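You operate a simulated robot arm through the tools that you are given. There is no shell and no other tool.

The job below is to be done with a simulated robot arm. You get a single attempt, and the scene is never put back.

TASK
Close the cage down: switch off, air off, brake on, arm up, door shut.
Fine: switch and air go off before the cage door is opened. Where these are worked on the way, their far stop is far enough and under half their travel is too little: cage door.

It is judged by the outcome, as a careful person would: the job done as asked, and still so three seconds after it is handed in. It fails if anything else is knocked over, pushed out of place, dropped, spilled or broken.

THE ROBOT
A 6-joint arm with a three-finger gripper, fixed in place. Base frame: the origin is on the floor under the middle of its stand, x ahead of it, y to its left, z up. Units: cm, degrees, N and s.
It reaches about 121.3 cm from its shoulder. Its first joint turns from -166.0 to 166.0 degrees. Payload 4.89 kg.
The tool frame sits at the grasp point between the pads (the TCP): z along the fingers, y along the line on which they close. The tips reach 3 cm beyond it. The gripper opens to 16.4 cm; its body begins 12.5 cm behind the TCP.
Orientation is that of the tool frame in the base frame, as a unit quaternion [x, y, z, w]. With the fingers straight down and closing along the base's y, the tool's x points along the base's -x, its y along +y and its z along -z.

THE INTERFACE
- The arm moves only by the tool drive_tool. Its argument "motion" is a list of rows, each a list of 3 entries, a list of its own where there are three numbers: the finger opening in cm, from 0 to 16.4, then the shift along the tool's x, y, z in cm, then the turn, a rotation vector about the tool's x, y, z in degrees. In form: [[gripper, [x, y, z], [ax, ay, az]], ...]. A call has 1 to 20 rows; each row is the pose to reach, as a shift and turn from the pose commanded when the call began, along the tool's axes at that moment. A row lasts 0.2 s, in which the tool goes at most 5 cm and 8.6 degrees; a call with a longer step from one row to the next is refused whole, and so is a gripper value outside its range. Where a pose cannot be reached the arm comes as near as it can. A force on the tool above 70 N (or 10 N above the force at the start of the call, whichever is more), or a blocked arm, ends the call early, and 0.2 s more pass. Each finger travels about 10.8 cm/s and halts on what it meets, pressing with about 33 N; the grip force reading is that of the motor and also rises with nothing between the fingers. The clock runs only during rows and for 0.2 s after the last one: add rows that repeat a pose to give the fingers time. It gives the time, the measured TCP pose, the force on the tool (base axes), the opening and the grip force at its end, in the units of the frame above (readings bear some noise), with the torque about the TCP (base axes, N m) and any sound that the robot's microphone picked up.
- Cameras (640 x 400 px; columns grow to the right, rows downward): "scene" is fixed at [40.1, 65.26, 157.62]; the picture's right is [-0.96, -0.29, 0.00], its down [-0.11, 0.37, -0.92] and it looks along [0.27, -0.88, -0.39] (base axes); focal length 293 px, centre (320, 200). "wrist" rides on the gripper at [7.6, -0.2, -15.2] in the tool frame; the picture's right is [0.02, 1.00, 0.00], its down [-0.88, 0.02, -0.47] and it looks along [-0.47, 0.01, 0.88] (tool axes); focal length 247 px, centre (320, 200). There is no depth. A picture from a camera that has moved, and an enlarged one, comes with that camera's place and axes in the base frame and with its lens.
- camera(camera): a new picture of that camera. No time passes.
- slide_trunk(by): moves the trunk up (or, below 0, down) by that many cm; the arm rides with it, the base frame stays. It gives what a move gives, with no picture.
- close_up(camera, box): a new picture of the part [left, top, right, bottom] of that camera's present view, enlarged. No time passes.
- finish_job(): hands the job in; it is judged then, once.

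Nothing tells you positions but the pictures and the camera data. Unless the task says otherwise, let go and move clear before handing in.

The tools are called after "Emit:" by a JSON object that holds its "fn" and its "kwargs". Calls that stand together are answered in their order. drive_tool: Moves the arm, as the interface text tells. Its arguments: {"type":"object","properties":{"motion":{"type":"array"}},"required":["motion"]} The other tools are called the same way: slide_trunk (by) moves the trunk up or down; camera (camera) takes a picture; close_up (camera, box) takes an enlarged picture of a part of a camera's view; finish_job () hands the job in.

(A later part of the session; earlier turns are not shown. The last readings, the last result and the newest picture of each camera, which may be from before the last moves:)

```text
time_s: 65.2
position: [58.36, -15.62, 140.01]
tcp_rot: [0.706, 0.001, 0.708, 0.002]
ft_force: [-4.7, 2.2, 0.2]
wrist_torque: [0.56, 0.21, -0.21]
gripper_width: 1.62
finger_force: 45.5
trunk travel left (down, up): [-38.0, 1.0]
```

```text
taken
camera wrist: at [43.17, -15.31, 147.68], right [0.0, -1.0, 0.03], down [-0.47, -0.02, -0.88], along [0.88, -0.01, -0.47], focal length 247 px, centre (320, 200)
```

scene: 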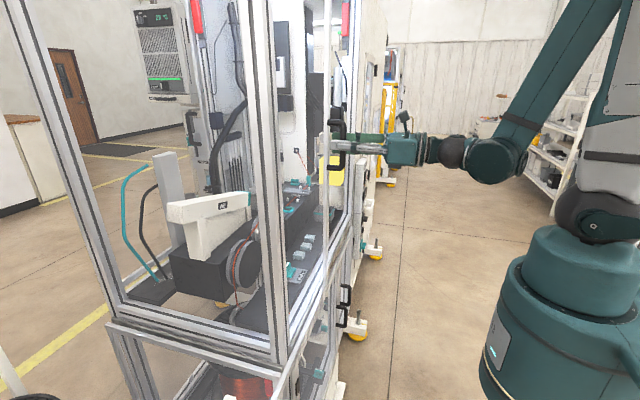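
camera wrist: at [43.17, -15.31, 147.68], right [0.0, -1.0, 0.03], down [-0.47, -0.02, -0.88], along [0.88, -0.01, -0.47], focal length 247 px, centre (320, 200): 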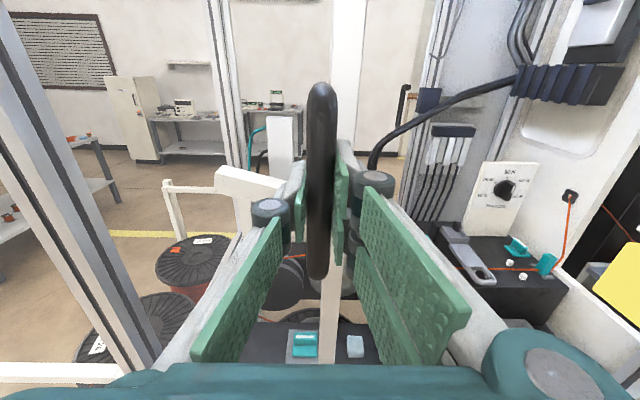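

Emit:
{"fn": "drive_tool", "kwargs": {"motion": [[1, [0, -2, 0], [0, 0, 0]], [1, [0, -4, 0], [0, 0, 0]], [1, [0, -6, 0], [0, 0, 0]], [1, [0, -8, 0], [0, 0, 0]], [1, [0, -10, 0], [0, 0, 0]], [1, [0, -12, 0], [0, 0, 0]]]}}

Emit:
{"fn": "drive_tool", "kwargs": {"motion": [[1, [0, -1, 0], [0, 0, 0]], [1, [0, -2, 0], [0, 0, 0]], [1, [0, -3, 0], [0, 0, 0]], [1, [0, -4, 0], [0, 0, 0]]]}}

Emit:
{"fn": "camera", "kwargs": {"camera": "scene"}}

Emit:
{"fn": "camera", "kwargs": {"camera": "wrist"}}

```text
time_s: 66.6
position: [58.52, -3.83, 140.05]
tcp_rot: [0.706, -0.001, 0.708, 0.002]
ft_force: [-2.7, -19.7, 25.1]
wrist_torque: [0.34, 0.08, 0.18]
gripper_width: 1.6
finger_force: 45.1
trunk travel left (down, up): [-38.0, 1.0]
```

```text
time_s: 67.0
position: [58.43, -3.77, 139.99]
tcp_rot: [0.705, -0.005, 0.709, 0.006]
ft_force: [-6.3, -37.5, 24.8]
wrist_torque: [-0.2, 0.18, 0.21]
gripper_width: 1.6
finger_force: 45.6
trunk travel left (down, up): [-38.0, 1.0]
stopped in row 2: the force on the tool passed its limit at 84 N (the readings are from after the stop); the commanded pose is now the measured one
```

```text
taken
```

scene: 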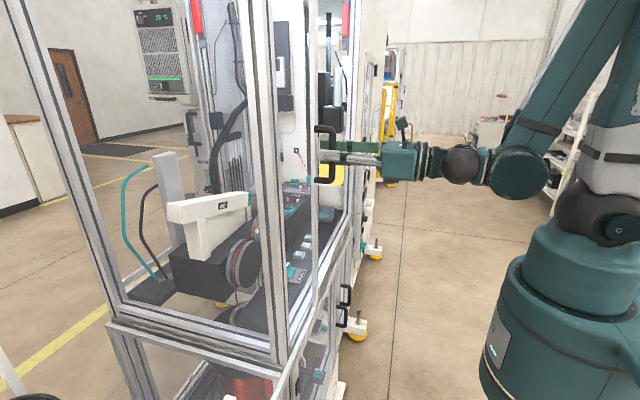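

```text
taken
camera wrist: at [43.22, -3.33, 147.64], right [-0.02, -1.0, 0.02], down [-0.47, -0.01, -0.88], along [0.88, -0.02, -0.47], focal length 247 px, centre (320, 200)
```

wrist: 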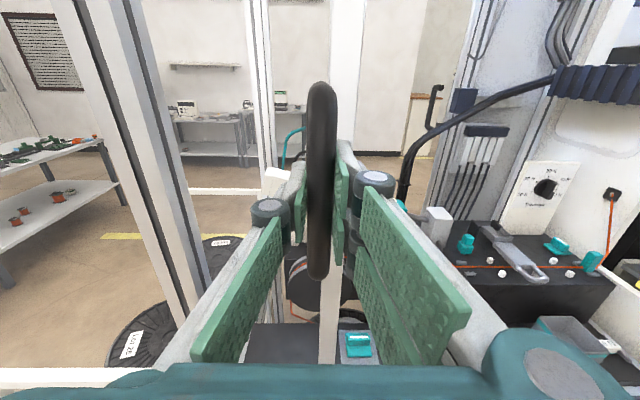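

The door is at its far stop (handle at y≈-4), leaving the brake at y≈-15 clear of the leaf edge. I'll release, back away and look inside.

Emit:
{"fn": "drive_tool", "kwargs": {"motion": [[3, [0, 0, 0], [0, 0, 0]], [5, [0, 0, 0], [0, 0, 0]], [8, [0, 0, 0], [0, 0, 0]], [8, [0, 0, -3], [0, 0, 0]], [8, [0, 0, -6], [0, 0, 0]], [8, [0, 0, -10], [0, 0, 0]]]}}

Emit:
{"fn": "camera", "kwargs": {"camera": "scene"}}

Emit:
{"fn": "camera", "kwargs": {"camera": "wrist"}}

```text
time_s: 68.6
position: [51.66, -3.7, 141.22]
tcp_rot: [0.706, -0.004, 0.708, 0.006]
ft_force: [-1.1, -0.6, 0.4]
wrist_torque: [-0.04, 0.04, -0.02]
gripper_width: 8.02
finger_force: 0.1
trunk travel left (down, up): [-38.0, 1.0]
stopped in row 6: the arm was blocked; the commanded pose is now the measured one
```

```text
taken
```

scene: 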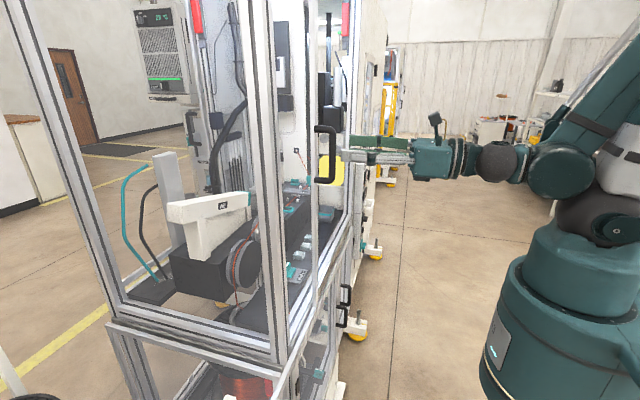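

```text
taken
camera wrist: at [36.47, -3.25, 148.78], right [-0.01, -1.0, 0.03], down [-0.47, -0.02, -0.88], along [0.88, -0.02, -0.47], focal length 247 px, centre (320, 200)
```

wrist: 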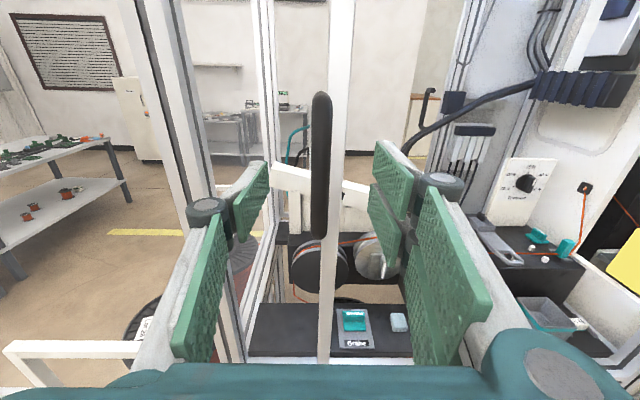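

The door stays open. The arm is tightly folded here, so I'll move towards the middle of the opening.

Emit:
{"fn": "drive_tool", "kwargs": {"motion": [[8, [0, 3.5, 0], [0, 0, 0]], [8, [0, 7, 0], [0, 0, 0]], [8, [0, 10.5, 0], [0, 0, 0]], [8, [0, 14, 0], [0, 0, 0]], [8, [0, 17.5, 0], [0, 0, 0]], [10, [0, 21, 0], [0, 0, 0]], [12, [0, 24.5, 0], [0, 0, 0]], [14, [0, 28, 0], [0, 0, 0]], [16, [0, 31.5, 0], [0, 0, 0]], [16.4, [0, 35, 0], [0, 0, 0]]]}}

Emit:
{"fn": "camera", "kwargs": {"camera": "wrist"}}

Emit:
{"fn": "camera", "kwargs": {"camera": "scene"}}

```text
time_s: 70.8
position: [51.3, -38.82, 141.18]
tcp_rot: [0.706, -0.002, 0.708, 0.005]
ft_force: [-0.5, 0.5, 0.2]
wrist_torque: [-0.01, 0.01, -0.07]
gripper_width: 16.39
finger_force: 0.2
trunk travel left (down, up): [-38.0, 1.0]
```

```text
taken
camera wrist: at [36.04, -38.24, 148.82], right [-0.01, -1.0, 0.03], down [-0.47, -0.02, -0.88], along [0.88, -0.02, -0.47], focal length 247 px, centre (320, 200)
```

wrist: 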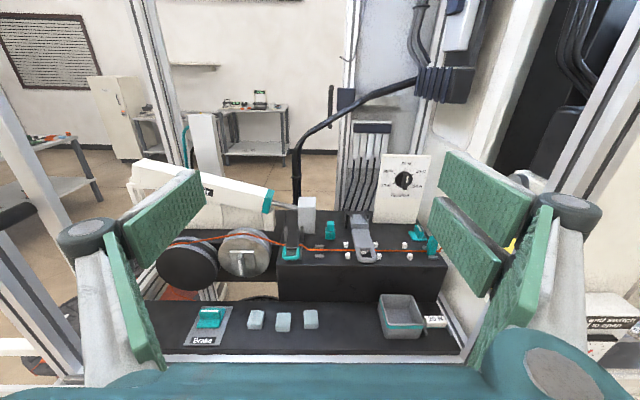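

```text
taken
```

scene: 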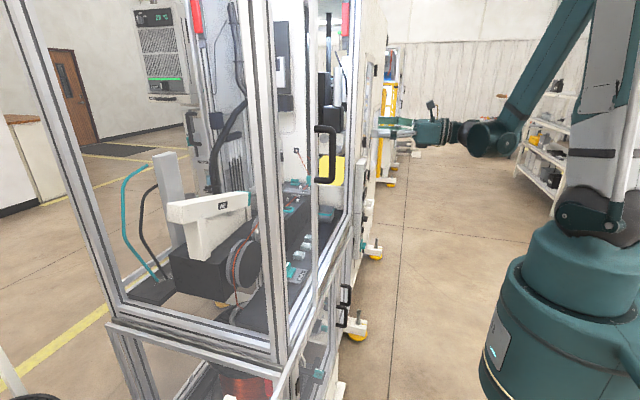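

Emit:
{"fn": "close_up", "kwargs": {"camera": "wrist", "box": [260, 180, 380, 270]}}

Emit:
{"fn": "close_up", "kwargs": {"camera": "wrist", "box": [335, 200, 385, 270]}}

Emit:
{"fn": "close_up", "kwargs": {"camera": "wrist", "box": [130, 210, 330, 370]}}

Emit:
{"fn": "close_up", "kwargs": {"camera": "wrist", "box": [275, 215, 345, 270]}}

```text
4.44 times, centred on (320, 225) of wrist
camera zoom: at [36.04, -38.24, 148.82], right [-0.01, -1.0, 0.03], down [-0.47, -0.02, -0.88], along [0.88, -0.02, -0.47], focal length 1098 px, centre (320, 89)
```

zoom: 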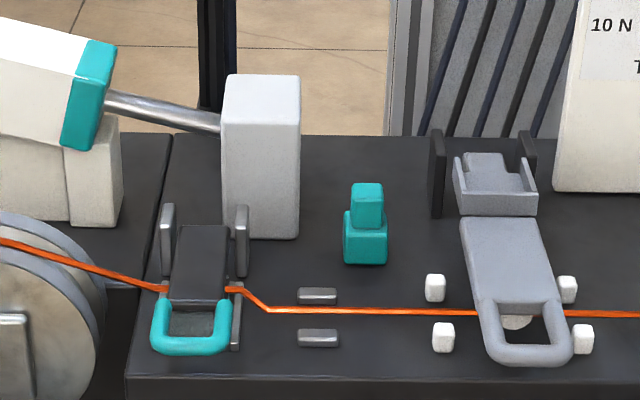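

```text
5.71 times, centred on (360, 235) of wrist
camera zoom: at [36.04, -38.24, 148.82], right [-0.01, -1.0, 0.03], down [-0.47, -0.02, -0.88], along [0.88, -0.02, -0.47], focal length 1411 px, centre (91, 0)
```

zoom: 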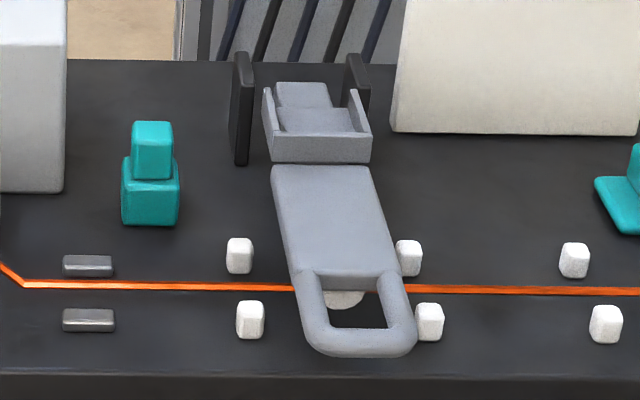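

```text
2.50 times, centred on (230, 290) of wrist
camera zoom: at [36.04, -38.24, 148.82], right [-0.01, -1.0, 0.03], down [-0.47, -0.02, -0.88], along [0.88, -0.02, -0.47], focal length 617 px, centre (545, -25)
```

zoom: 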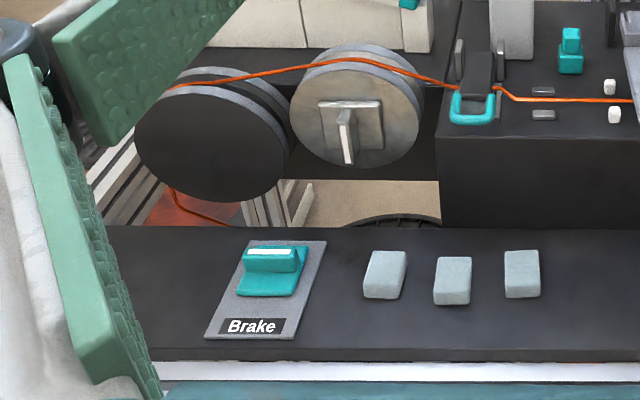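

```text
7.27 times, centred on (310, 242) of wrist
camera zoom: at [36.04, -38.24, 148.82], right [-0.01, -1.0, 0.03], down [-0.47, -0.02, -0.88], along [0.88, -0.02, -0.47], focal length 1796 px, centre (393, -109)
```

zoom: 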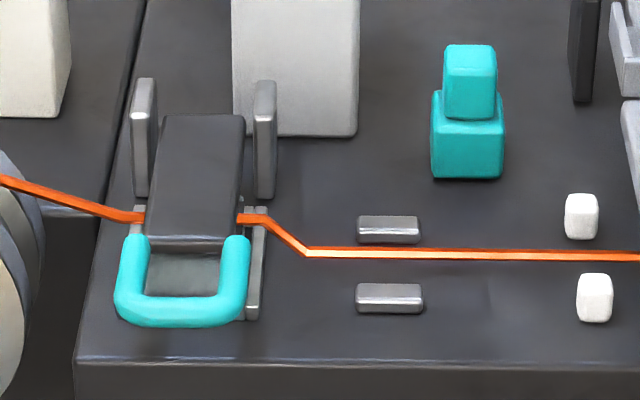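

I now have a clear view: the Brake bar lies crosswise at about (74.5,-14.5,98) with pulleys behind it. I'll turn the tool to point down outside the cage and check the arm's shape before reaching in.

Emit:
{"fn": "drive_tool", "kwargs": {"motion": [[12, [1, 0, 0], [0, -8, 0]], [8, [2, 0, 0], [0, -16, 0]], [6, [3, 0, 0], [0, -24, 0]], [5, [4, 0, 0], [0, -32, 0]], [5, [5, 0, 0], [0, -40, 0]], [5, [6, 0, 0], [0, -48, 0]], [5, [7, 0, 0], [0, -56, 0]], [5, [8, 0, 0], [0, -64, 0]], [5, [9, 0, 0], [0, -72, 0]], [5, [10, 0, 0], [0, -80, 0]], [5, [10, 0, 0], [0, -88, 0]], [5, [10, 0, 0], [0, -90.1, 0]]]}}

Emit:
{"fn": "camera", "kwargs": {"camera": "scene"}}

Emit:
{"fn": "camera", "kwargs": {"camera": "wrist"}}

```text
time_s: 73.4
position: [51.35, -38.62, 151.31]
tcp_rot: [1.0, -0.005, -0.001, 0.003]
ft_force: [0.9, -0.3, -1.8]
wrist_torque: [0.1, 0.25, -0.01]
gripper_width: 5.0
finger_force: 0.0
trunk travel left (down, up): [-38.0, 1.0]
```

```text
taken
```

scene: 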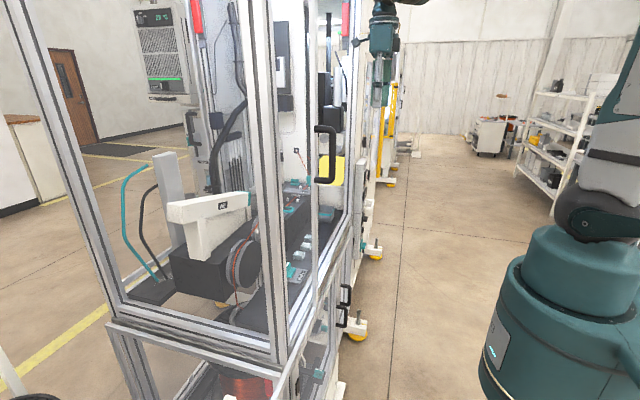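

```text
taken
camera wrist: at [59.06, -38.44, 166.41], right [0.01, -1.0, 0.0], down [-0.88, -0.01, 0.47], along [-0.47, -0.01, -0.88], focal length 247 px, centre (320, 200)
```

wrist: 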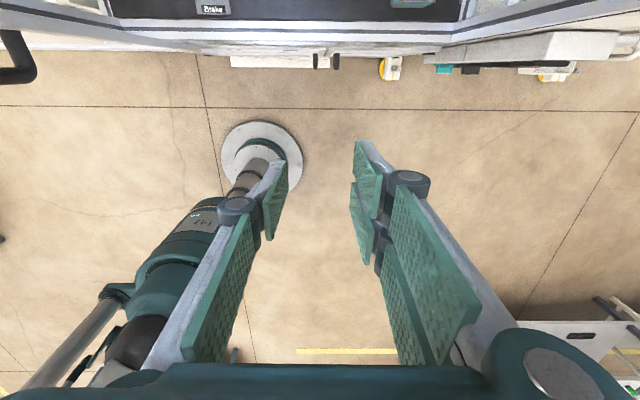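

Emit:
{"fn": "slide_trunk", "kwargs": {"by": -30}}

Emit:
{"fn": "camera", "kwargs": {"camera": "scene"}}

Emit:
{"fn": "close_up", "kwargs": {"camera": "scene", "box": [340, 0, 640, 200]}}

```text
time_s: 76.4
position: [51.35, -38.63, 121.36]
tcp_rot: [1.0, -0.007, 0.0, 0.001]
ft_force: [-0.8, 1.1, 0.5]
wrist_torque: [0.02, -0.03, 0.01]
gripper_width: 5.01
finger_force: 0.1
trunk travel left (down, up): [-8.0, 31.0]
```

```text
taken
```

scene: 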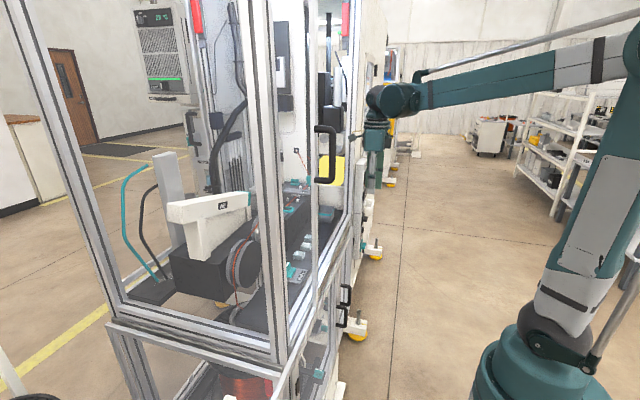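

```text
2.00 times, centred on (490, 100) of scene
camera zoom: at [40.1, 65.26, 157.62], right [-0.96, -0.29, 0.0], down [-0.11, 0.37, -0.92], along [0.27, -0.88, -0.39], focal length 586 px, centre (-20, 400)
```

zoom: 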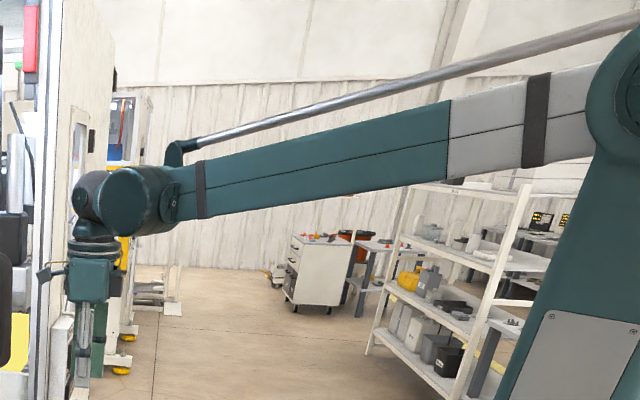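

The forearm is level with the wrist when the tool points down, so for the brake I'll lean the wrist towards -y to stay clear of the open door's edge. First I'll spin the tool a quarter turn here, outside the cage.

Emit:
{"fn": "drive_tool", "kwargs": {"motion": [[5, [0, 0, 0], [0, 0, -8.2]], [5, [0, 0, 0], [0, 0, -16.4]], [5, [0, 0, 0], [0, 0, -24.6]], [5, [0, 0, 0], [0, 0, -32.8]], [5, [0, 0, 0], [0, 0, -41]], [5, [0, 0, 0], [0, 0, -49.2]], [5, [0, 0, 0], [0, 0, -57.4]], [5, [0, 0, 0], [0, 0, -65.6]], [5, [0, 0, 0], [0, 0, -73.8]], [5, [0, 0, 0], [0, 0, -82]], [5, [0, 0, 0], [0, 0, -90]]]}}

Emit:
{"fn": "drive_tool", "kwargs": {"motion": [[5, [0, 0, -1], [0, 8, 0]], [5, [0, 0, -2], [0, 16, 0]], [5, [0, 0, -2], [0, 24, 0]], [5, [0, 0, -2], [0, 25, 0]]]}}

Emit:
{"fn": "camera", "kwargs": {"camera": "scene"}}

Emit:
{"fn": "camera", "kwargs": {"camera": "wrist"}}

```text
time_s: 78.8
position: [51.12, -38.48, 121.27]
tcp_rot: [0.71, 0.704, -0.001, 0.001]
ft_force: [0.2, -0.4, 0.1]
wrist_torque: [0.03, 0.02, 0.01]
gripper_width: 5.01
finger_force: 0.2
trunk travel left (down, up): [-8.0, 31.0]
```

```text
time_s: 79.8
position: [51.39, -38.59, 123.27]
tcp_rot: [0.695, 0.686, 0.153, -0.151]
ft_force: [1.1, 0.5, -0.7]
wrist_torque: [-0.04, 0.06, 0.02]
gripper_width: 5.0
finger_force: 0.2
trunk travel left (down, up): [-8.0, 31.0]
```

```text
taken
```

scene: 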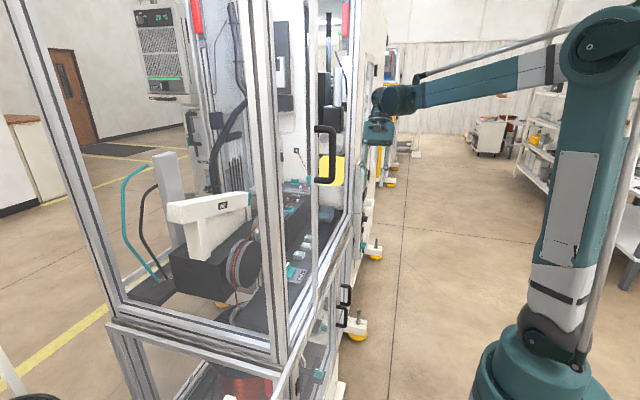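

```text
taken
camera wrist: at [51.13, -38.04, 140.31], right [1.0, 0.01, 0.01], down [0.01, -1.0, 0.06], along [0.01, -0.06, -1.0], focal length 247 px, centre (320, 200)
```

wrist: 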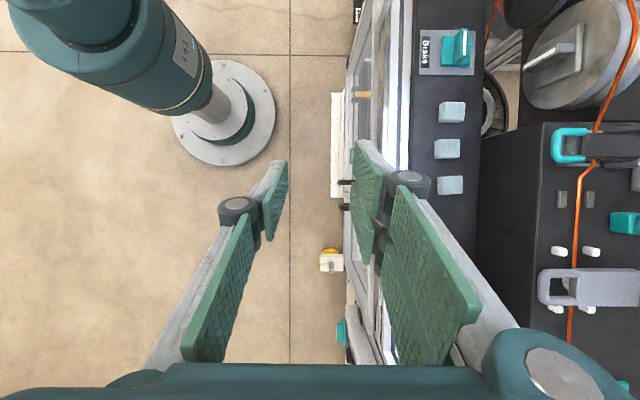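

This gives a clean plan view of the brake, blocks, clamp and grey arm. I'll zoom in to measure them.

Emit:
{"fn": "close_up", "kwargs": {"camera": "wrist", "box": [400, 0, 540, 110]}}

Emit:
{"fn": "close_up", "kwargs": {"camera": "wrist", "box": [520, 110, 640, 310]}}

```text
3.64 times, centred on (470, 55) of wrist
camera zoom: at [51.13, -38.04, 140.31], right [1.0, 0.01, 0.01], down [0.01, -1.0, 0.06], along [0.01, -0.06, -1.0], focal length 898 px, centre (-226, 727)
```

zoom: 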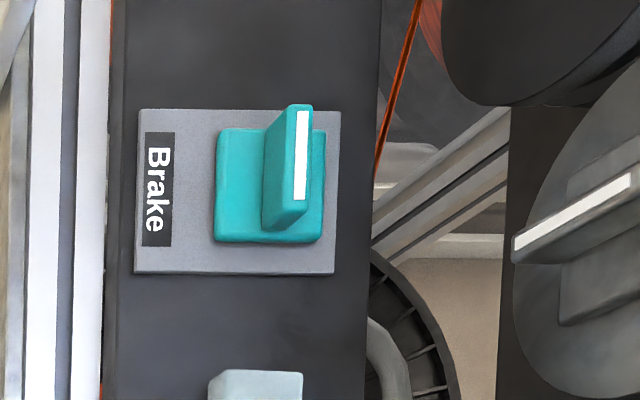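

```text
2.00 times, centred on (580, 210) of wrist
camera zoom: at [51.13, -38.04, 140.31], right [1.0, 0.01, 0.01], down [0.01, -1.0, 0.06], along [0.01, -0.06, -1.0], focal length 494 px, centre (-200, 180)
```

zoom: 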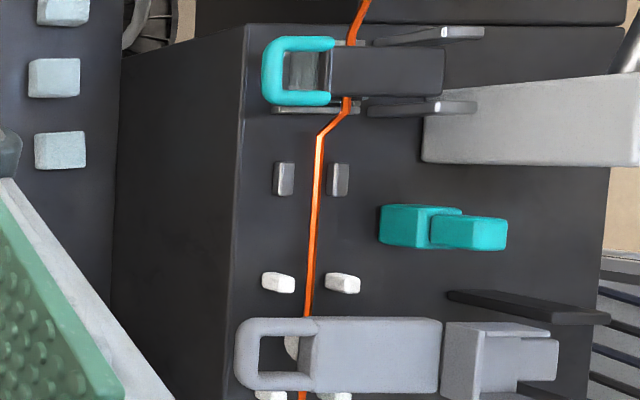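

Emit:
{"fn": "drive_tool", "kwargs": {"motion": [[5, [0, 4, 0], [0, 0, 0]], [5, [0, 8, 0], [0, 0, 0]], [5, [0, 12, 0], [0, 0, 0]], [5, [0, 16, 0], [0, 0, 0]], [5, [0, 20, 0], [0, 0, 0]], [5, [0, 24, 0], [0, 0, 0]]]}}

Emit:
{"fn": "drive_tool", "kwargs": {"motion": [[5, [3.6, 0, 1.7], [0, 0, 0]], [5, [7.2, 0, 3.4], [0, 0, 0]], [5, [10.8, 0, 5], [0, 0, 0]], [5, [14.4, 0, 6.7], [0, 0, 0]], [5, [18, 0, 8.4], [0, 0, 0]], [5, [21.7, 0, 10.1], [0, 0, 0]]]}}

Emit:
{"fn": "camera", "kwargs": {"camera": "scene"}}

Emit:
{"fn": "camera", "kwargs": {"camera": "wrist"}}

```text
time_s: 81.2
position: [75.12, -38.78, 123.34]
tcp_rot: [0.695, 0.686, 0.153, -0.151]
ft_force: [-1.7, 0.3, 1.4]
wrist_torque: [-0.13, -0.26, -0.12]
gripper_width: 5.0
finger_force: 0.1
trunk travel left (down, up): [-8.0, 31.0]
```

```text
time_s: 82.6
position: [75.43, -15.01, 123.25]
tcp_rot: [0.695, 0.686, 0.154, -0.151]
ft_force: [-0.5, -1.3, -0.3]
wrist_torque: [0.3, 0.02, 0.0]
gripper_width: 4.99
finger_force: 0.2
trunk travel left (down, up): [-8.0, 31.0]
```

```text
taken
```

scene: 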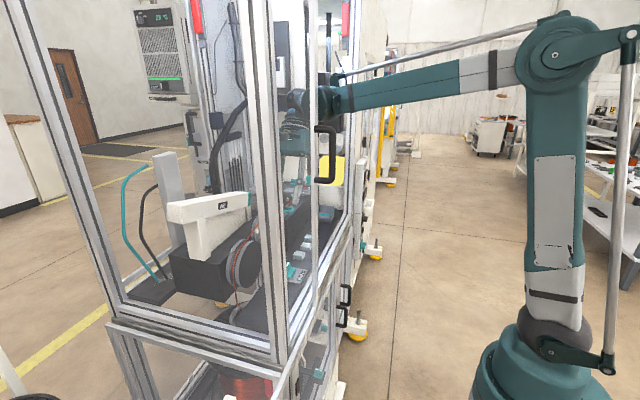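

```text
taken
camera wrist: at [75.39, -14.47, 140.24], right [1.0, 0.01, 0.01], down [0.01, -1.0, 0.06], along [0.01, -0.06, -1.0], focal length 247 px, centre (320, 200)
```

wrist: 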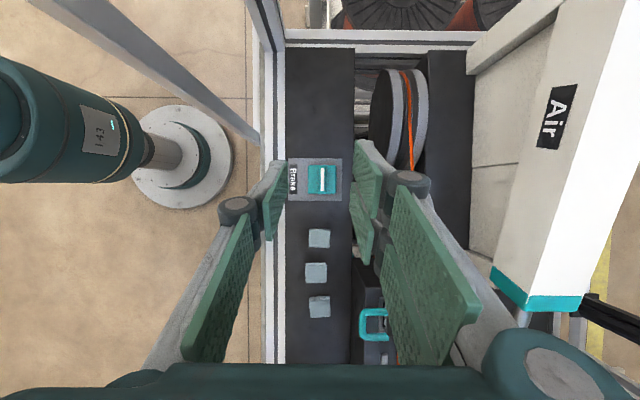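

Emit:
{"fn": "close_up", "kwargs": {"camera": "wrist", "box": [280, 150, 370, 220]}}

Emit:
{"fn": "close_up", "kwargs": {"camera": "wrist", "box": [340, 50, 460, 200]}}

```text
5.71 times, centred on (325, 185) of wrist
camera zoom: at [75.39, -14.47, 140.24], right [1.0, 0.01, 0.01], down [0.01, -1.0, 0.06], along [0.01, -0.06, -1.0], focal length 1411 px, centre (291, 286)
```

zoom: 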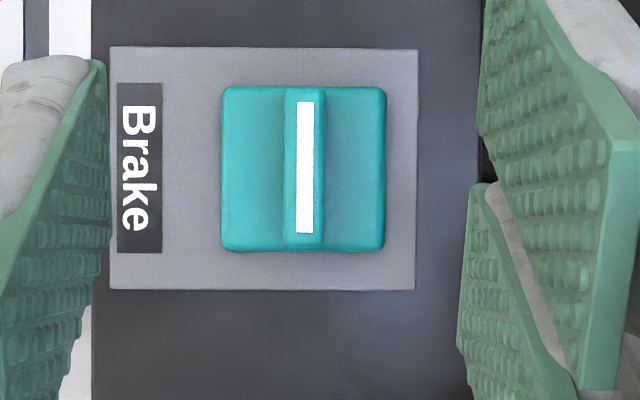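

```text
2.67 times, centred on (400, 125) of wrist
camera zoom: at [75.39, -14.47, 140.24], right [1.0, 0.01, 0.01], down [0.01, -1.0, 0.06], along [0.01, -0.06, -1.0], focal length 659 px, centre (107, 400)
```

zoom: 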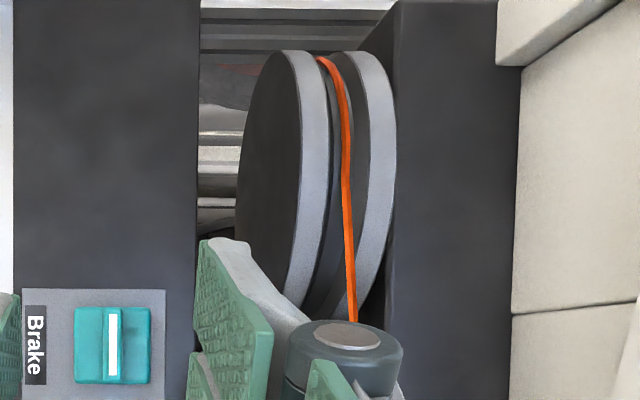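

From directly above, the brake bar top is at about (76.2,-13.35,96.2), running along y. I'll reduce the lean a little and descend above it.

Emit:
{"fn": "drive_tool", "kwargs": {"motion": [[5, [-1.6, 0.2, 4], [0, -3, 0]], [5, [-3.2, 0.4, 8], [0, -6, 0]], [5, [-4.8, 0.6, 12], [0, -9, 0]], [5, [-6.45, 0.77, 16], [0, -10, 0]], [5, [-6.45, 0.77, 16], [0, -10, 0]]]}}

Emit:
{"fn": "camera", "kwargs": {"camera": "wrist"}}

Emit:
{"fn": "close_up", "kwargs": {"camera": "wrist", "box": [260, 120, 380, 220]}}

Emit:
{"fn": "camera", "kwargs": {"camera": "scene"}}

```text
time_s: 83.8
position: [76.36, -14.09, 106.12]
tcp_rot: [0.705, 0.698, 0.091, -0.09]
ft_force: [-0.2, -0.8, 0.6]
wrist_torque: [0.0, -0.01, -0.01]
gripper_width: 4.99
finger_force: 0.1
trunk travel left (down, up): [-8.0, 31.0]
```

```text
taken
camera wrist: at [76.23, -10.57, 122.72], right [1.0, 0.01, 0.01], down [0.01, -0.97, 0.23], along [0.01, -0.23, -0.97], focal length 247 px, centre (320, 200)
```

wrist: 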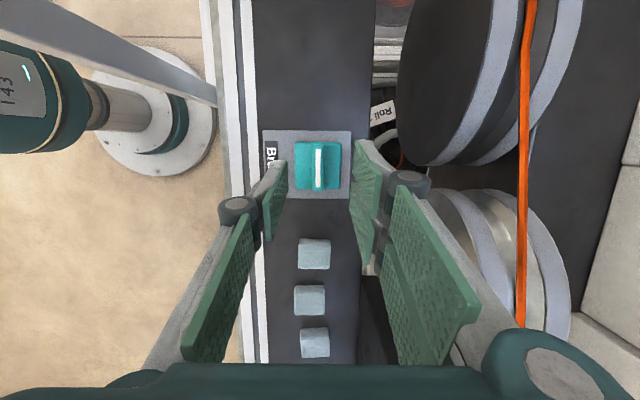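

```text
4.00 times, centred on (320, 170) of wrist
camera zoom: at [76.23, -10.57, 122.72], right [1.0, 0.01, 0.01], down [0.01, -0.97, 0.23], along [0.01, -0.23, -0.97], focal length 988 px, centre (320, 320)
```

zoom: 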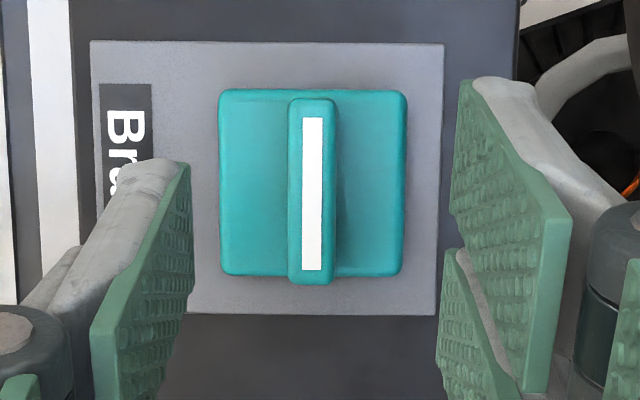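

```text
taken
```

scene: 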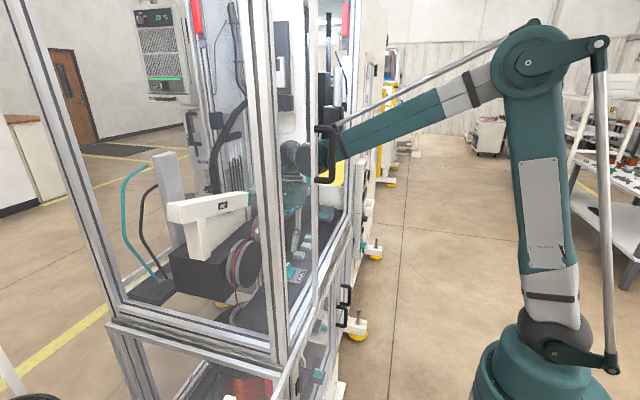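

Emit:
{"fn": "drive_tool", "kwargs": {"motion": [[5, [-0.6, -0.25, 2.2], [0, 0, 0]], [5, [-1.2, -0.25, 4.4], [0, 0, 0]], [5, [-1.56, -0.25, 5.8], [0, 0, 0]], [5, [-1.82, -0.25, 6.76], [0, 0, 0]]]}}

Emit:
{"fn": "close_up", "kwargs": {"camera": "wrist", "box": [240, 110, 400, 250]}}

Emit:
{"fn": "close_up", "kwargs": {"camera": "scene", "box": [250, 180, 350, 300]}}

```text
time_s: 84.8
position: [76.08, -14.28, 99.02]
tcp_rot: [0.705, 0.698, 0.091, -0.091]
ft_force: [0.2, -0.6, -0.5]
wrist_torque: [-0.01, -0.04, 0.0]
gripper_width: 4.98
finger_force: 0.1
trunk travel left (down, up): [-8.0, 31.0]
```

```text
2.86 times, centred on (320, 180) of wrist
camera zoom: at [75.95, -10.65, 115.69], right [1.0, 0.01, 0.01], down [0.01, -0.97, 0.23], along [0.01, -0.23, -0.97], focal length 706 px, centre (320, 257)
```

zoom: 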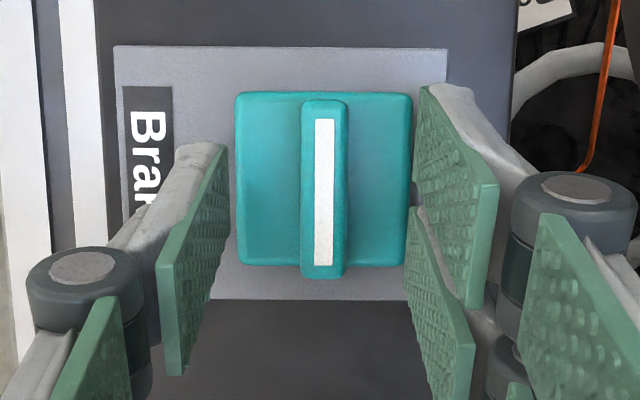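

```text
3.33 times, centred on (300, 240) of scene
camera zoom: at [40.1, 65.26, 157.62], right [-0.96, -0.29, 0.0], down [-0.11, 0.37, -0.92], along [0.27, -0.88, -0.39], focal length 976 px, centre (387, 67)
```

zoom: 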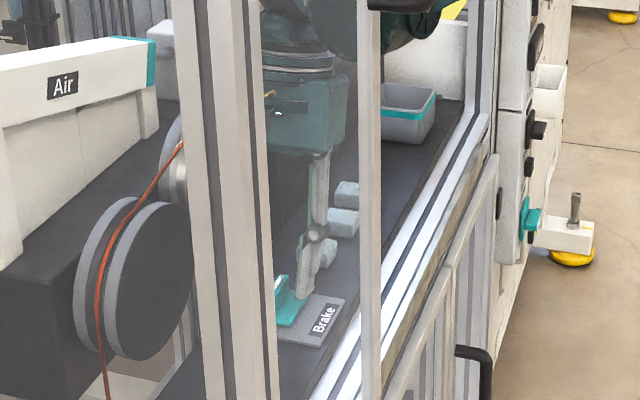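

Emit:
{"fn": "drive_tool", "kwargs": {"motion": [[5, [-0.13, 0, 0.5], [0, 0, 0]], [5, [-0.26, 0, 0.97], [0, 0, 0]], [4, [-0.26, 0, 0.97], [0, 0, 0]], [3, [-0.26, 0, 0.97], [0, 0, 0]], [2, [-0.26, 0, 0.97], [0, 0, 0]], [1, [-0.26, 0, 0.97], [0, 0, 0]], [0.5, [-0.26, 0, 0.97], [0, 0, 0]], [0.5, [-0.26, 0, 0.97], [0, 0, 0]]]}}

Emit:
{"fn": "close_up", "kwargs": {"camera": "wrist", "box": [240, 110, 400, 250]}}

```text
time_s: 86.6
position: [76.2, -14.24, 98.0]
tcp_rot: [0.705, 0.697, 0.092, -0.09]
ft_force: [11.4, -0.8, 1.9]
wrist_torque: [-0.05, -0.44, 0.44]
gripper_width: 1.28
finger_force: 44.6
trunk travel left (down, up): [-8.0, 31.0]
```

```text
2.86 times, centred on (320, 180) of wrist
camera zoom: at [76.06, -10.64, 114.65], right [1.0, 0.01, 0.01], down [0.01, -0.97, 0.23], along [0.01, -0.23, -0.97], focal length 706 px, centre (320, 257)
```

zoom: 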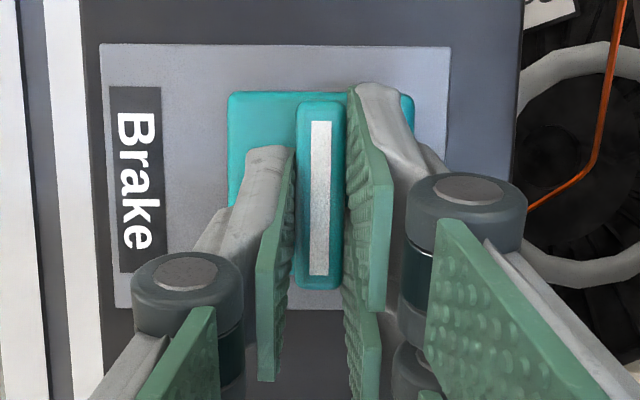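

The brake bar is gripped. I'll test a small clockwise turn (seen from above) about its vertical axis.

Emit:
{"fn": "drive_tool", "kwargs": {"motion": [[0.5, [0, -0.07, 0], [-1.3, 0, 4.83]], [0.5, [0, -0.15, 0], [-2.6, 0, 9.66]]]}}

Emit:
{"fn": "close_up", "kwargs": {"camera": "wrist", "box": [240, 110, 400, 250]}}

```text
time_s: 87.2
position: [76.17, -14.1, 98.0]
tcp_rot: [0.764, 0.633, 0.1, -0.08]
ft_force: [30.1, 0.4, 15.0]
wrist_torque: [-0.03, -1.27, 1.94]
gripper_width: 1.85
finger_force: 45.0
trunk travel left (down, up): [-8.0, 31.0]
```

```text
2.86 times, centred on (320, 180) of wrist
camera zoom: at [76.59, -10.63, 114.68], right [0.99, -0.16, 0.01], down [-0.16, -0.96, 0.23], along [-0.03, -0.23, -0.97], focal length 706 px, centre (320, 257)
```

zoom: 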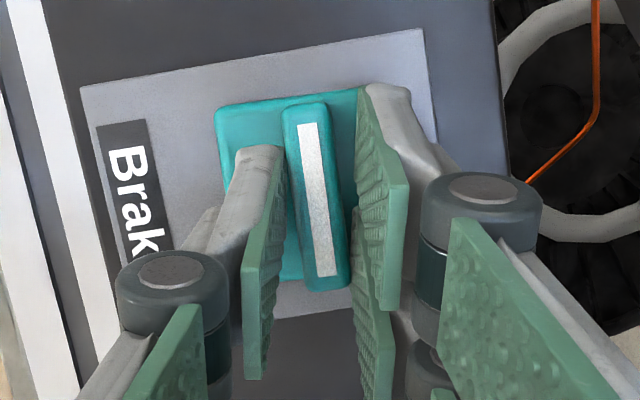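

Clockwise is blocked (torque up, pads spread), so the brake turns anticlockwise. I'll go back to neutral and check the arm's clearance to the door before turning that way.

Emit:
{"fn": "drive_tool", "kwargs": {"motion": [[0.5, [0, 0.07, 0], [1.3, 0, -4.83]], [0.5, [0, 0.15, 0], [2.6, 0, -9.66]], [0.5, [0, 0.3, 0], [4.4, 0, -16.4]]]}}

Emit:
{"fn": "close_up", "kwargs": {"camera": "wrist", "box": [240, 110, 400, 250]}}

Emit:
{"fn": "camera", "kwargs": {"camera": "scene"}}

Emit:
{"fn": "close_up", "kwargs": {"camera": "scene", "box": [260, 60, 460, 200]}}

```text
time_s: 88.0
position: [76.37, -14.26, 97.94]
tcp_rot: [0.661, 0.739, 0.086, -0.096]
ft_force: [31.9, -5.1, 19.3]
wrist_torque: [-0.59, -0.9, -0.22]
gripper_width: 1.31
finger_force: 44.5
trunk travel left (down, up): [-8.0, 31.0]
```

```text
2.86 times, centred on (320, 180) of wrist
camera zoom: at [75.73, -10.72, 114.6], right [0.99, 0.13, 0.01], down [0.13, -0.96, 0.23], along [0.04, -0.23, -0.97], focal length 706 px, centre (320, 257)
```

zoom: 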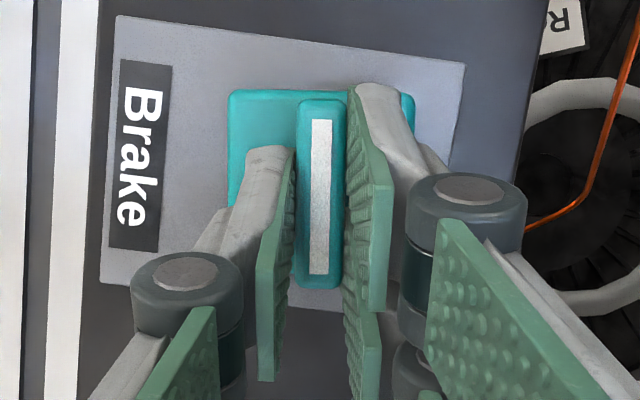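

```text
taken
```

scene: 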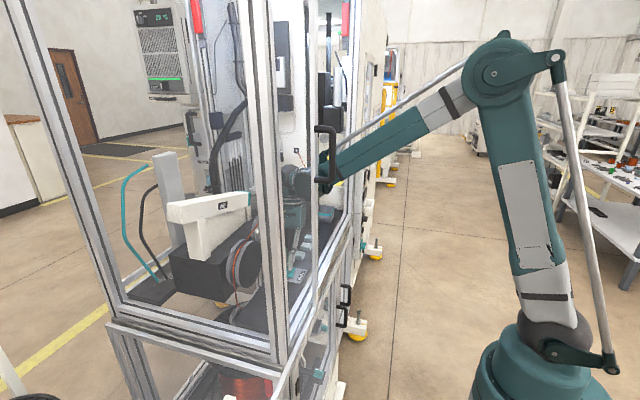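

```text
2.86 times, centred on (360, 130) of scene
camera zoom: at [40.1, 65.26, 157.62], right [-0.96, -0.29, 0.0], down [-0.11, 0.37, -0.92], along [0.27, -0.88, -0.39], focal length 837 px, centre (206, 400)
```

zoom: 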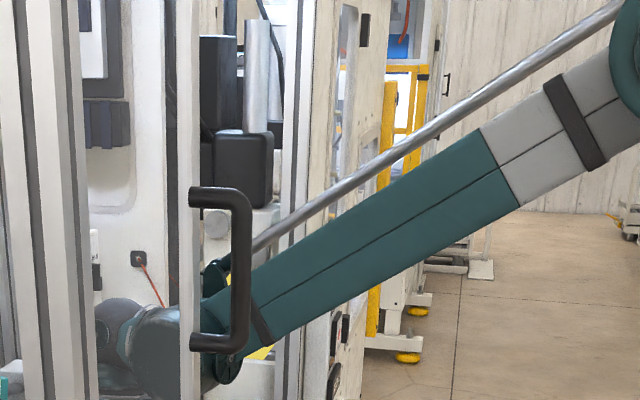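

It turns anticlockwise freely, and the forearm is about 8 cm clear of the door edge. I'll continue in stages, following the pivot.

Emit:
{"fn": "drive_tool", "kwargs": {"motion": [[0.5, [0.02, 0.32, -0.15], [2.08, 0, -7.73]], [0.5, [0.05, 0.43, -0.14], [4.16, 0, -15.46]], [0.5, [0.08, 0.55, -0.13], [6.24, 0, -23.2]]]}}

Emit:
{"fn": "close_up", "kwargs": {"camera": "wrist", "box": [240, 110, 400, 250]}}

Emit:
{"fn": "close_up", "kwargs": {"camera": "scene", "box": [260, 60, 460, 200]}}

```text
time_s: 89.0
position: [76.32, -14.39, 98.31]
tcp_rot: [0.495, 0.859, 0.063, -0.112]
ft_force: [-27.0, -9.8, 5.2]
wrist_torque: [2.94, -9.48, -3.96]
gripper_width: 1.93
finger_force: 17.7
trunk travel left (down, up): [-8.0, 31.0]
stopped in row 3: the force on the tool passed its limit at 73 N (the readings are from after the stop); the commanded pose is now the measured one
```

```text
2.86 times, centred on (320, 180) of wrist
camera zoom: at [74.46, -11.34, 114.85], right [0.85, 0.52, 0.0], down [0.51, -0.83, 0.23], along [0.12, -0.2, -0.97], focal length 706 px, centre (320, 257)
```

zoom: 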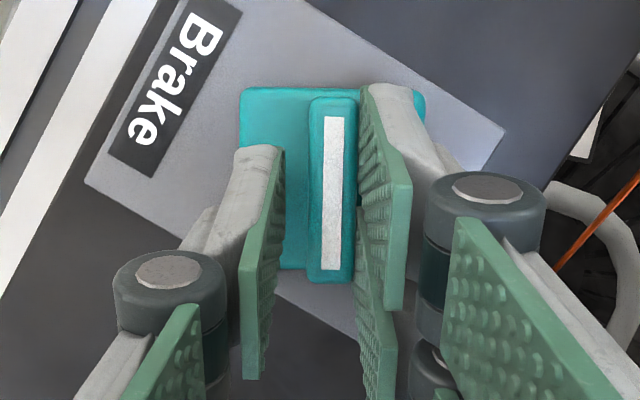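

```text
2.86 times, centred on (360, 130) of scene
camera zoom: at [40.1, 65.26, 157.62], right [-0.96, -0.29, 0.0], down [-0.11, 0.37, -0.92], along [0.27, -0.88, -0.39], focal length 837 px, centre (206, 400)
```

zoom: 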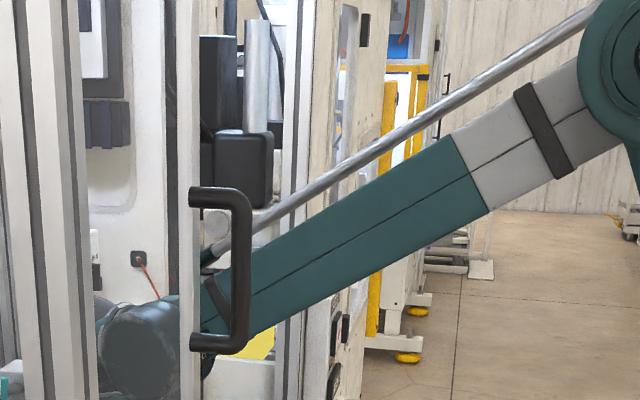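

Something stopped me at about 31° of turn: probably the gripper body touching the pulley behind. I'll look before moving.

Emit:
{"fn": "camera", "kwargs": {"camera": "wrist"}}

Emit:
{"fn": "close_up", "kwargs": {"camera": "scene", "box": [210, 160, 330, 290]}}

Emit:
{"fn": "camera", "kwargs": {"camera": "scene"}}

```text
taken
camera wrist: at [74.46, -11.34, 114.85], right [0.85, 0.52, 0.0], down [0.51, -0.83, 0.23], along [0.12, -0.2, -0.97], focal length 247 px, centre (320, 200)
```

wrist: 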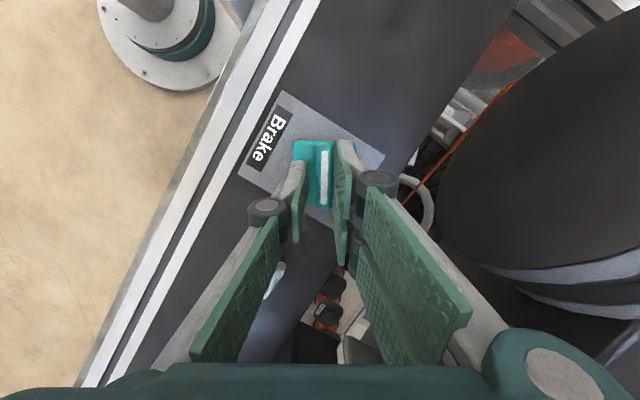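

```text
3.08 times, centred on (270, 225) of scene
camera zoom: at [40.1, 65.26, 157.62], right [-0.96, -0.29, 0.0], down [-0.11, 0.37, -0.92], along [0.27, -0.88, -0.39], focal length 901 px, centre (474, 123)
```

zoom: 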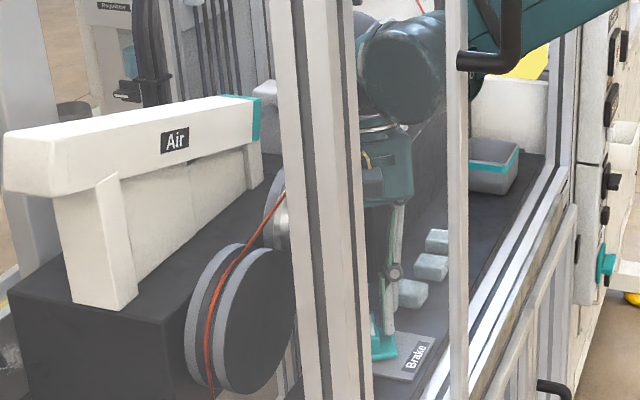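

```text
taken
```

scene: 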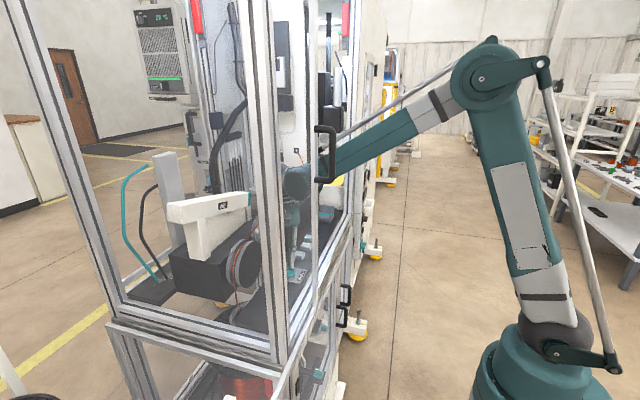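

The brake has turned about a third of the way; the gripper's side has met the pulley behind it. I'll ease off sideways while opening, lift out and check the pulley and brake.

Emit:
{"fn": "drive_tool", "kwargs": {"motion": [[2.8, [0, -0.35, 0], [0, 0, 0]], [4, [0, -0.6, 0], [0, 0, 0]], [4, [0.26, -0.6, -0.97], [0, 0, 0]], [4, [0.78, -0.6, -2.9], [0, 0, 0]], [4, [1.56, -0.6, -5.8], [0, 0, 0]], [4, [2.6, -0.6, -9.7], [0, 0, 0]], [4, [3.6, -0.6, -13.5], [0, 0, 0]], [4, [4.7, -0.6, -17.4], [0, 0, 0]]]}}

Emit:
{"fn": "camera", "kwargs": {"camera": "wrist"}}

Emit:
{"fn": "camera", "kwargs": {"camera": "scene"}}

```text
time_s: 90.8
position: [76.0, -14.56, 116.1]
tcp_rot: [0.493, 0.86, 0.061, -0.112]
ft_force: [1.5, -1.4, -0.7]
wrist_torque: [0.07, 0.23, 0.03]
gripper_width: 3.99
finger_force: 0.1
trunk travel left (down, up): [-8.0, 31.0]
```

```text
taken
camera wrist: at [74.26, -11.46, 132.81], right [0.85, 0.52, 0.0], down [0.51, -0.83, 0.23], along [0.12, -0.2, -0.97], focal length 247 px, centre (320, 200)
```

wrist: 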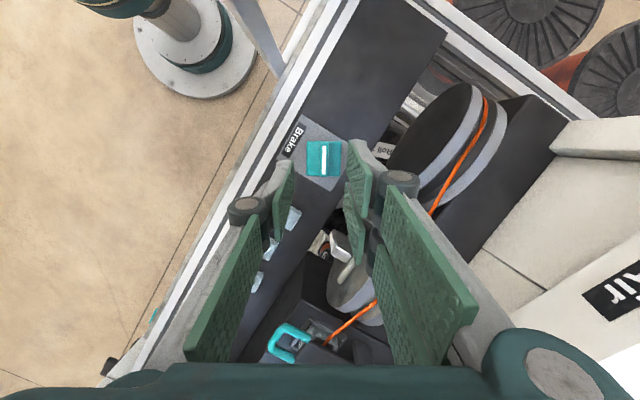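

```text
taken
```

scene: 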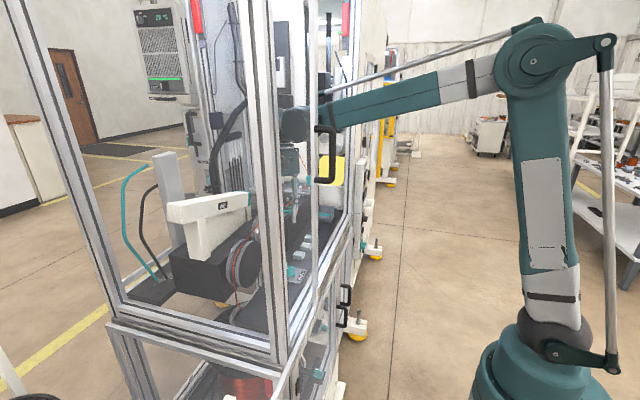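

Emit:
{"fn": "close_up", "kwargs": {"camera": "wrist", "box": [260, 110, 440, 370]}}

Emit:
{"fn": "close_up", "kwargs": {"camera": "wrist", "box": [280, 110, 370, 200]}}

```text
1.54 times, centred on (350, 240) of wrist
camera zoom: at [74.26, -11.46, 132.81], right [0.85, 0.52, 0.0], down [0.51, -0.83, 0.23], along [0.12, -0.2, -0.97], focal length 380 px, centre (274, 138)
```

zoom: 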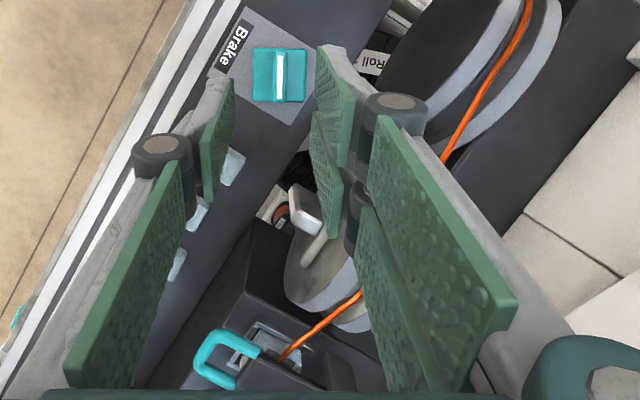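

```text
4.44 times, centred on (325, 155) of wrist
camera zoom: at [74.26, -11.46, 132.81], right [0.85, 0.52, 0.0], down [0.51, -0.83, 0.23], along [0.12, -0.2, -0.97], focal length 1098 px, centre (298, 400)
```

zoom: 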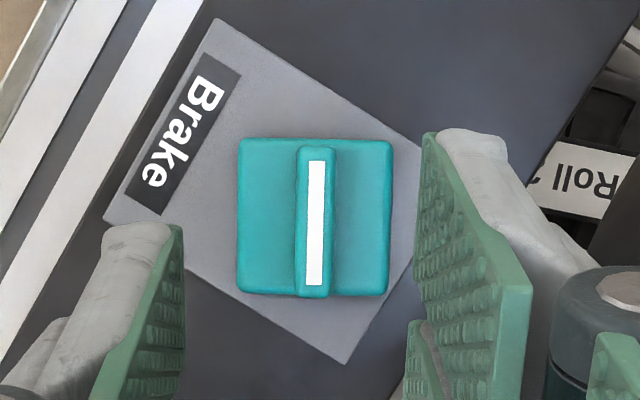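

The brake stays at about 31°, so it holds between stops. I'll finish it by nudging its far end from the front-right side, which keeps the gripper away from the pulley and the door; first I'll swing the tool to that heading.

Emit:
{"fn": "drive_tool", "kwargs": {"motion": [[4, [-0.78, -2.06, -0.99], [-2.15, 0, 7.97]], [3, [-1.56, -4.12, -1.97], [-4.3, 0, 15.95]], [2, [-2.33, -6.19, -2.96], [-6.45, 0, 23.9]], [1, [-3.11, -8.25, -3.95], [-8.6, 0, 31.9]], [0, [-3.89, -10.3, -4.93], [-10.75, 0, 39.9]], [0, [-4.67, -12.4, -5.92], [-12.9, 0, 47.8]], [0, [-5.44, -14.4, -6.9], [-15.05, 0, 55.8]], [0, [-6.22, -16.5, -7.89], [-17.2, 0, 63.8]]]}}

Emit:
{"fn": "drive_tool", "kwargs": {"motion": [[0, [0, 0, 0], [0, 7, 0]], [0, [0, 0, 0], [0, 14, 0]], [0, [0, 0, 0], [0, 21, 0]], [0, [0, 0, 0], [0, 28, 0]], [0, [0, 0, 0], [0, 35, 0]]]}}

Emit:
{"fn": "camera", "kwargs": {"camera": "wrist"}}

Emit:
{"fn": "camera", "kwargs": {"camera": "scene"}}

```text
time_s: 92.6
position: [65.9, -29.66, 122.17]
tcp_rot: [0.884, 0.45, 0.115, -0.058]
ft_force: [0.9, 0.3, -0.5]
wrist_torque: [-0.08, 0.12, 0.02]
gripper_width: 0.0
finger_force: 32.8
trunk travel left (down, up): [-8.0, 31.0]
```

```text
time_s: 93.8
position: [65.87, -29.67, 122.23]
tcp_rot: [0.807, 0.414, 0.375, -0.192]
ft_force: [-0.9, 1.7, 0.5]
wrist_torque: [-0.1, 0.04, -0.06]
gripper_width: 0.02
finger_force: 33.2
trunk travel left (down, up): [-8.0, 31.0]
```

```text
taken
camera wrist: at [61.76, -34.87, 137.87], right [0.82, -0.57, 0.02], down [-0.53, -0.77, -0.37], along [0.23, 0.29, -0.93], focal length 247 px, centre (320, 200)
```

wrist: 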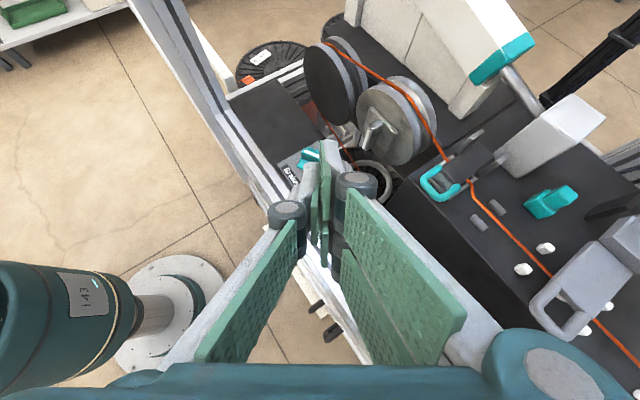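

```text
taken
```

scene: 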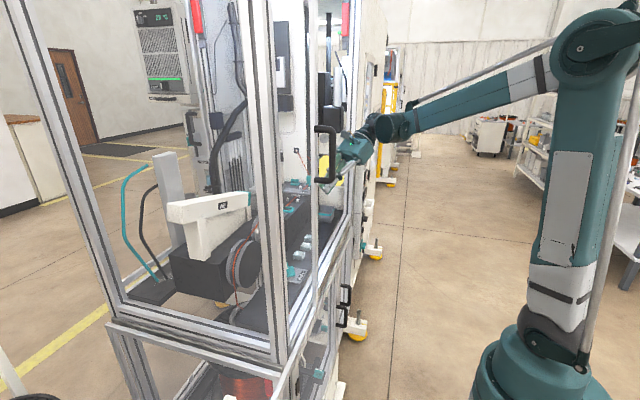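

Emit:
{"fn": "drive_tool", "kwargs": {"motion": [[0, [-0.26, 0.03, 4.1], [0, 0, 0]], [0, [-0.52, 0.05, 8.2], [0, 0, 0]], [0, [-0.78, 0.08, 12.3], [0, 0, 0]], [0, [-1.04, 0.1, 16.4], [0, 0, 0]], [0, [-1.3, 0.13, 20.5], [0, 0, 0]], [0, [-1.3, 0.13, 20.5], [0, 0, 0]]]}}

Emit:
{"fn": "camera", "kwargs": {"camera": "wrist"}}

Emit:
{"fn": "close_up", "kwargs": {"camera": "wrist", "box": [260, 90, 400, 230]}}

```text
time_s: 95.2
position: [74.59, -17.69, 108.0]
tcp_rot: [0.807, 0.414, 0.375, -0.19]
ft_force: [-0.4, -0.2, 0.4]
wrist_torque: [0.01, -0.01, 0.02]
gripper_width: 0.0
finger_force: 32.6
trunk travel left (down, up): [-8.0, 31.0]
```

```text
taken
camera wrist: at [70.52, -22.98, 123.66], right [0.82, -0.57, 0.02], down [-0.53, -0.77, -0.37], along [0.22, 0.29, -0.93], focal length 247 px, centre (320, 200)
```

wrist: 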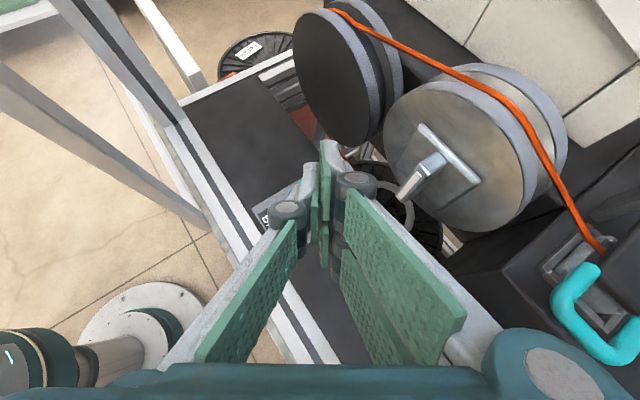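

```text
2.86 times, centred on (330, 160) of wrist
camera zoom: at [70.52, -22.98, 123.66], right [0.82, -0.57, 0.02], down [-0.53, -0.77, -0.37], along [0.22, 0.29, -0.93], focal length 706 px, centre (291, 314)
```

zoom: 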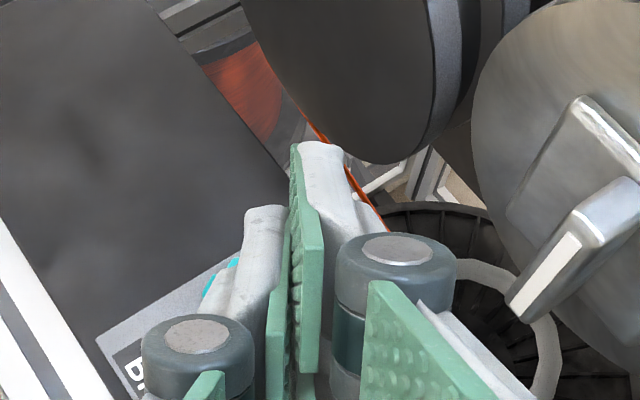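

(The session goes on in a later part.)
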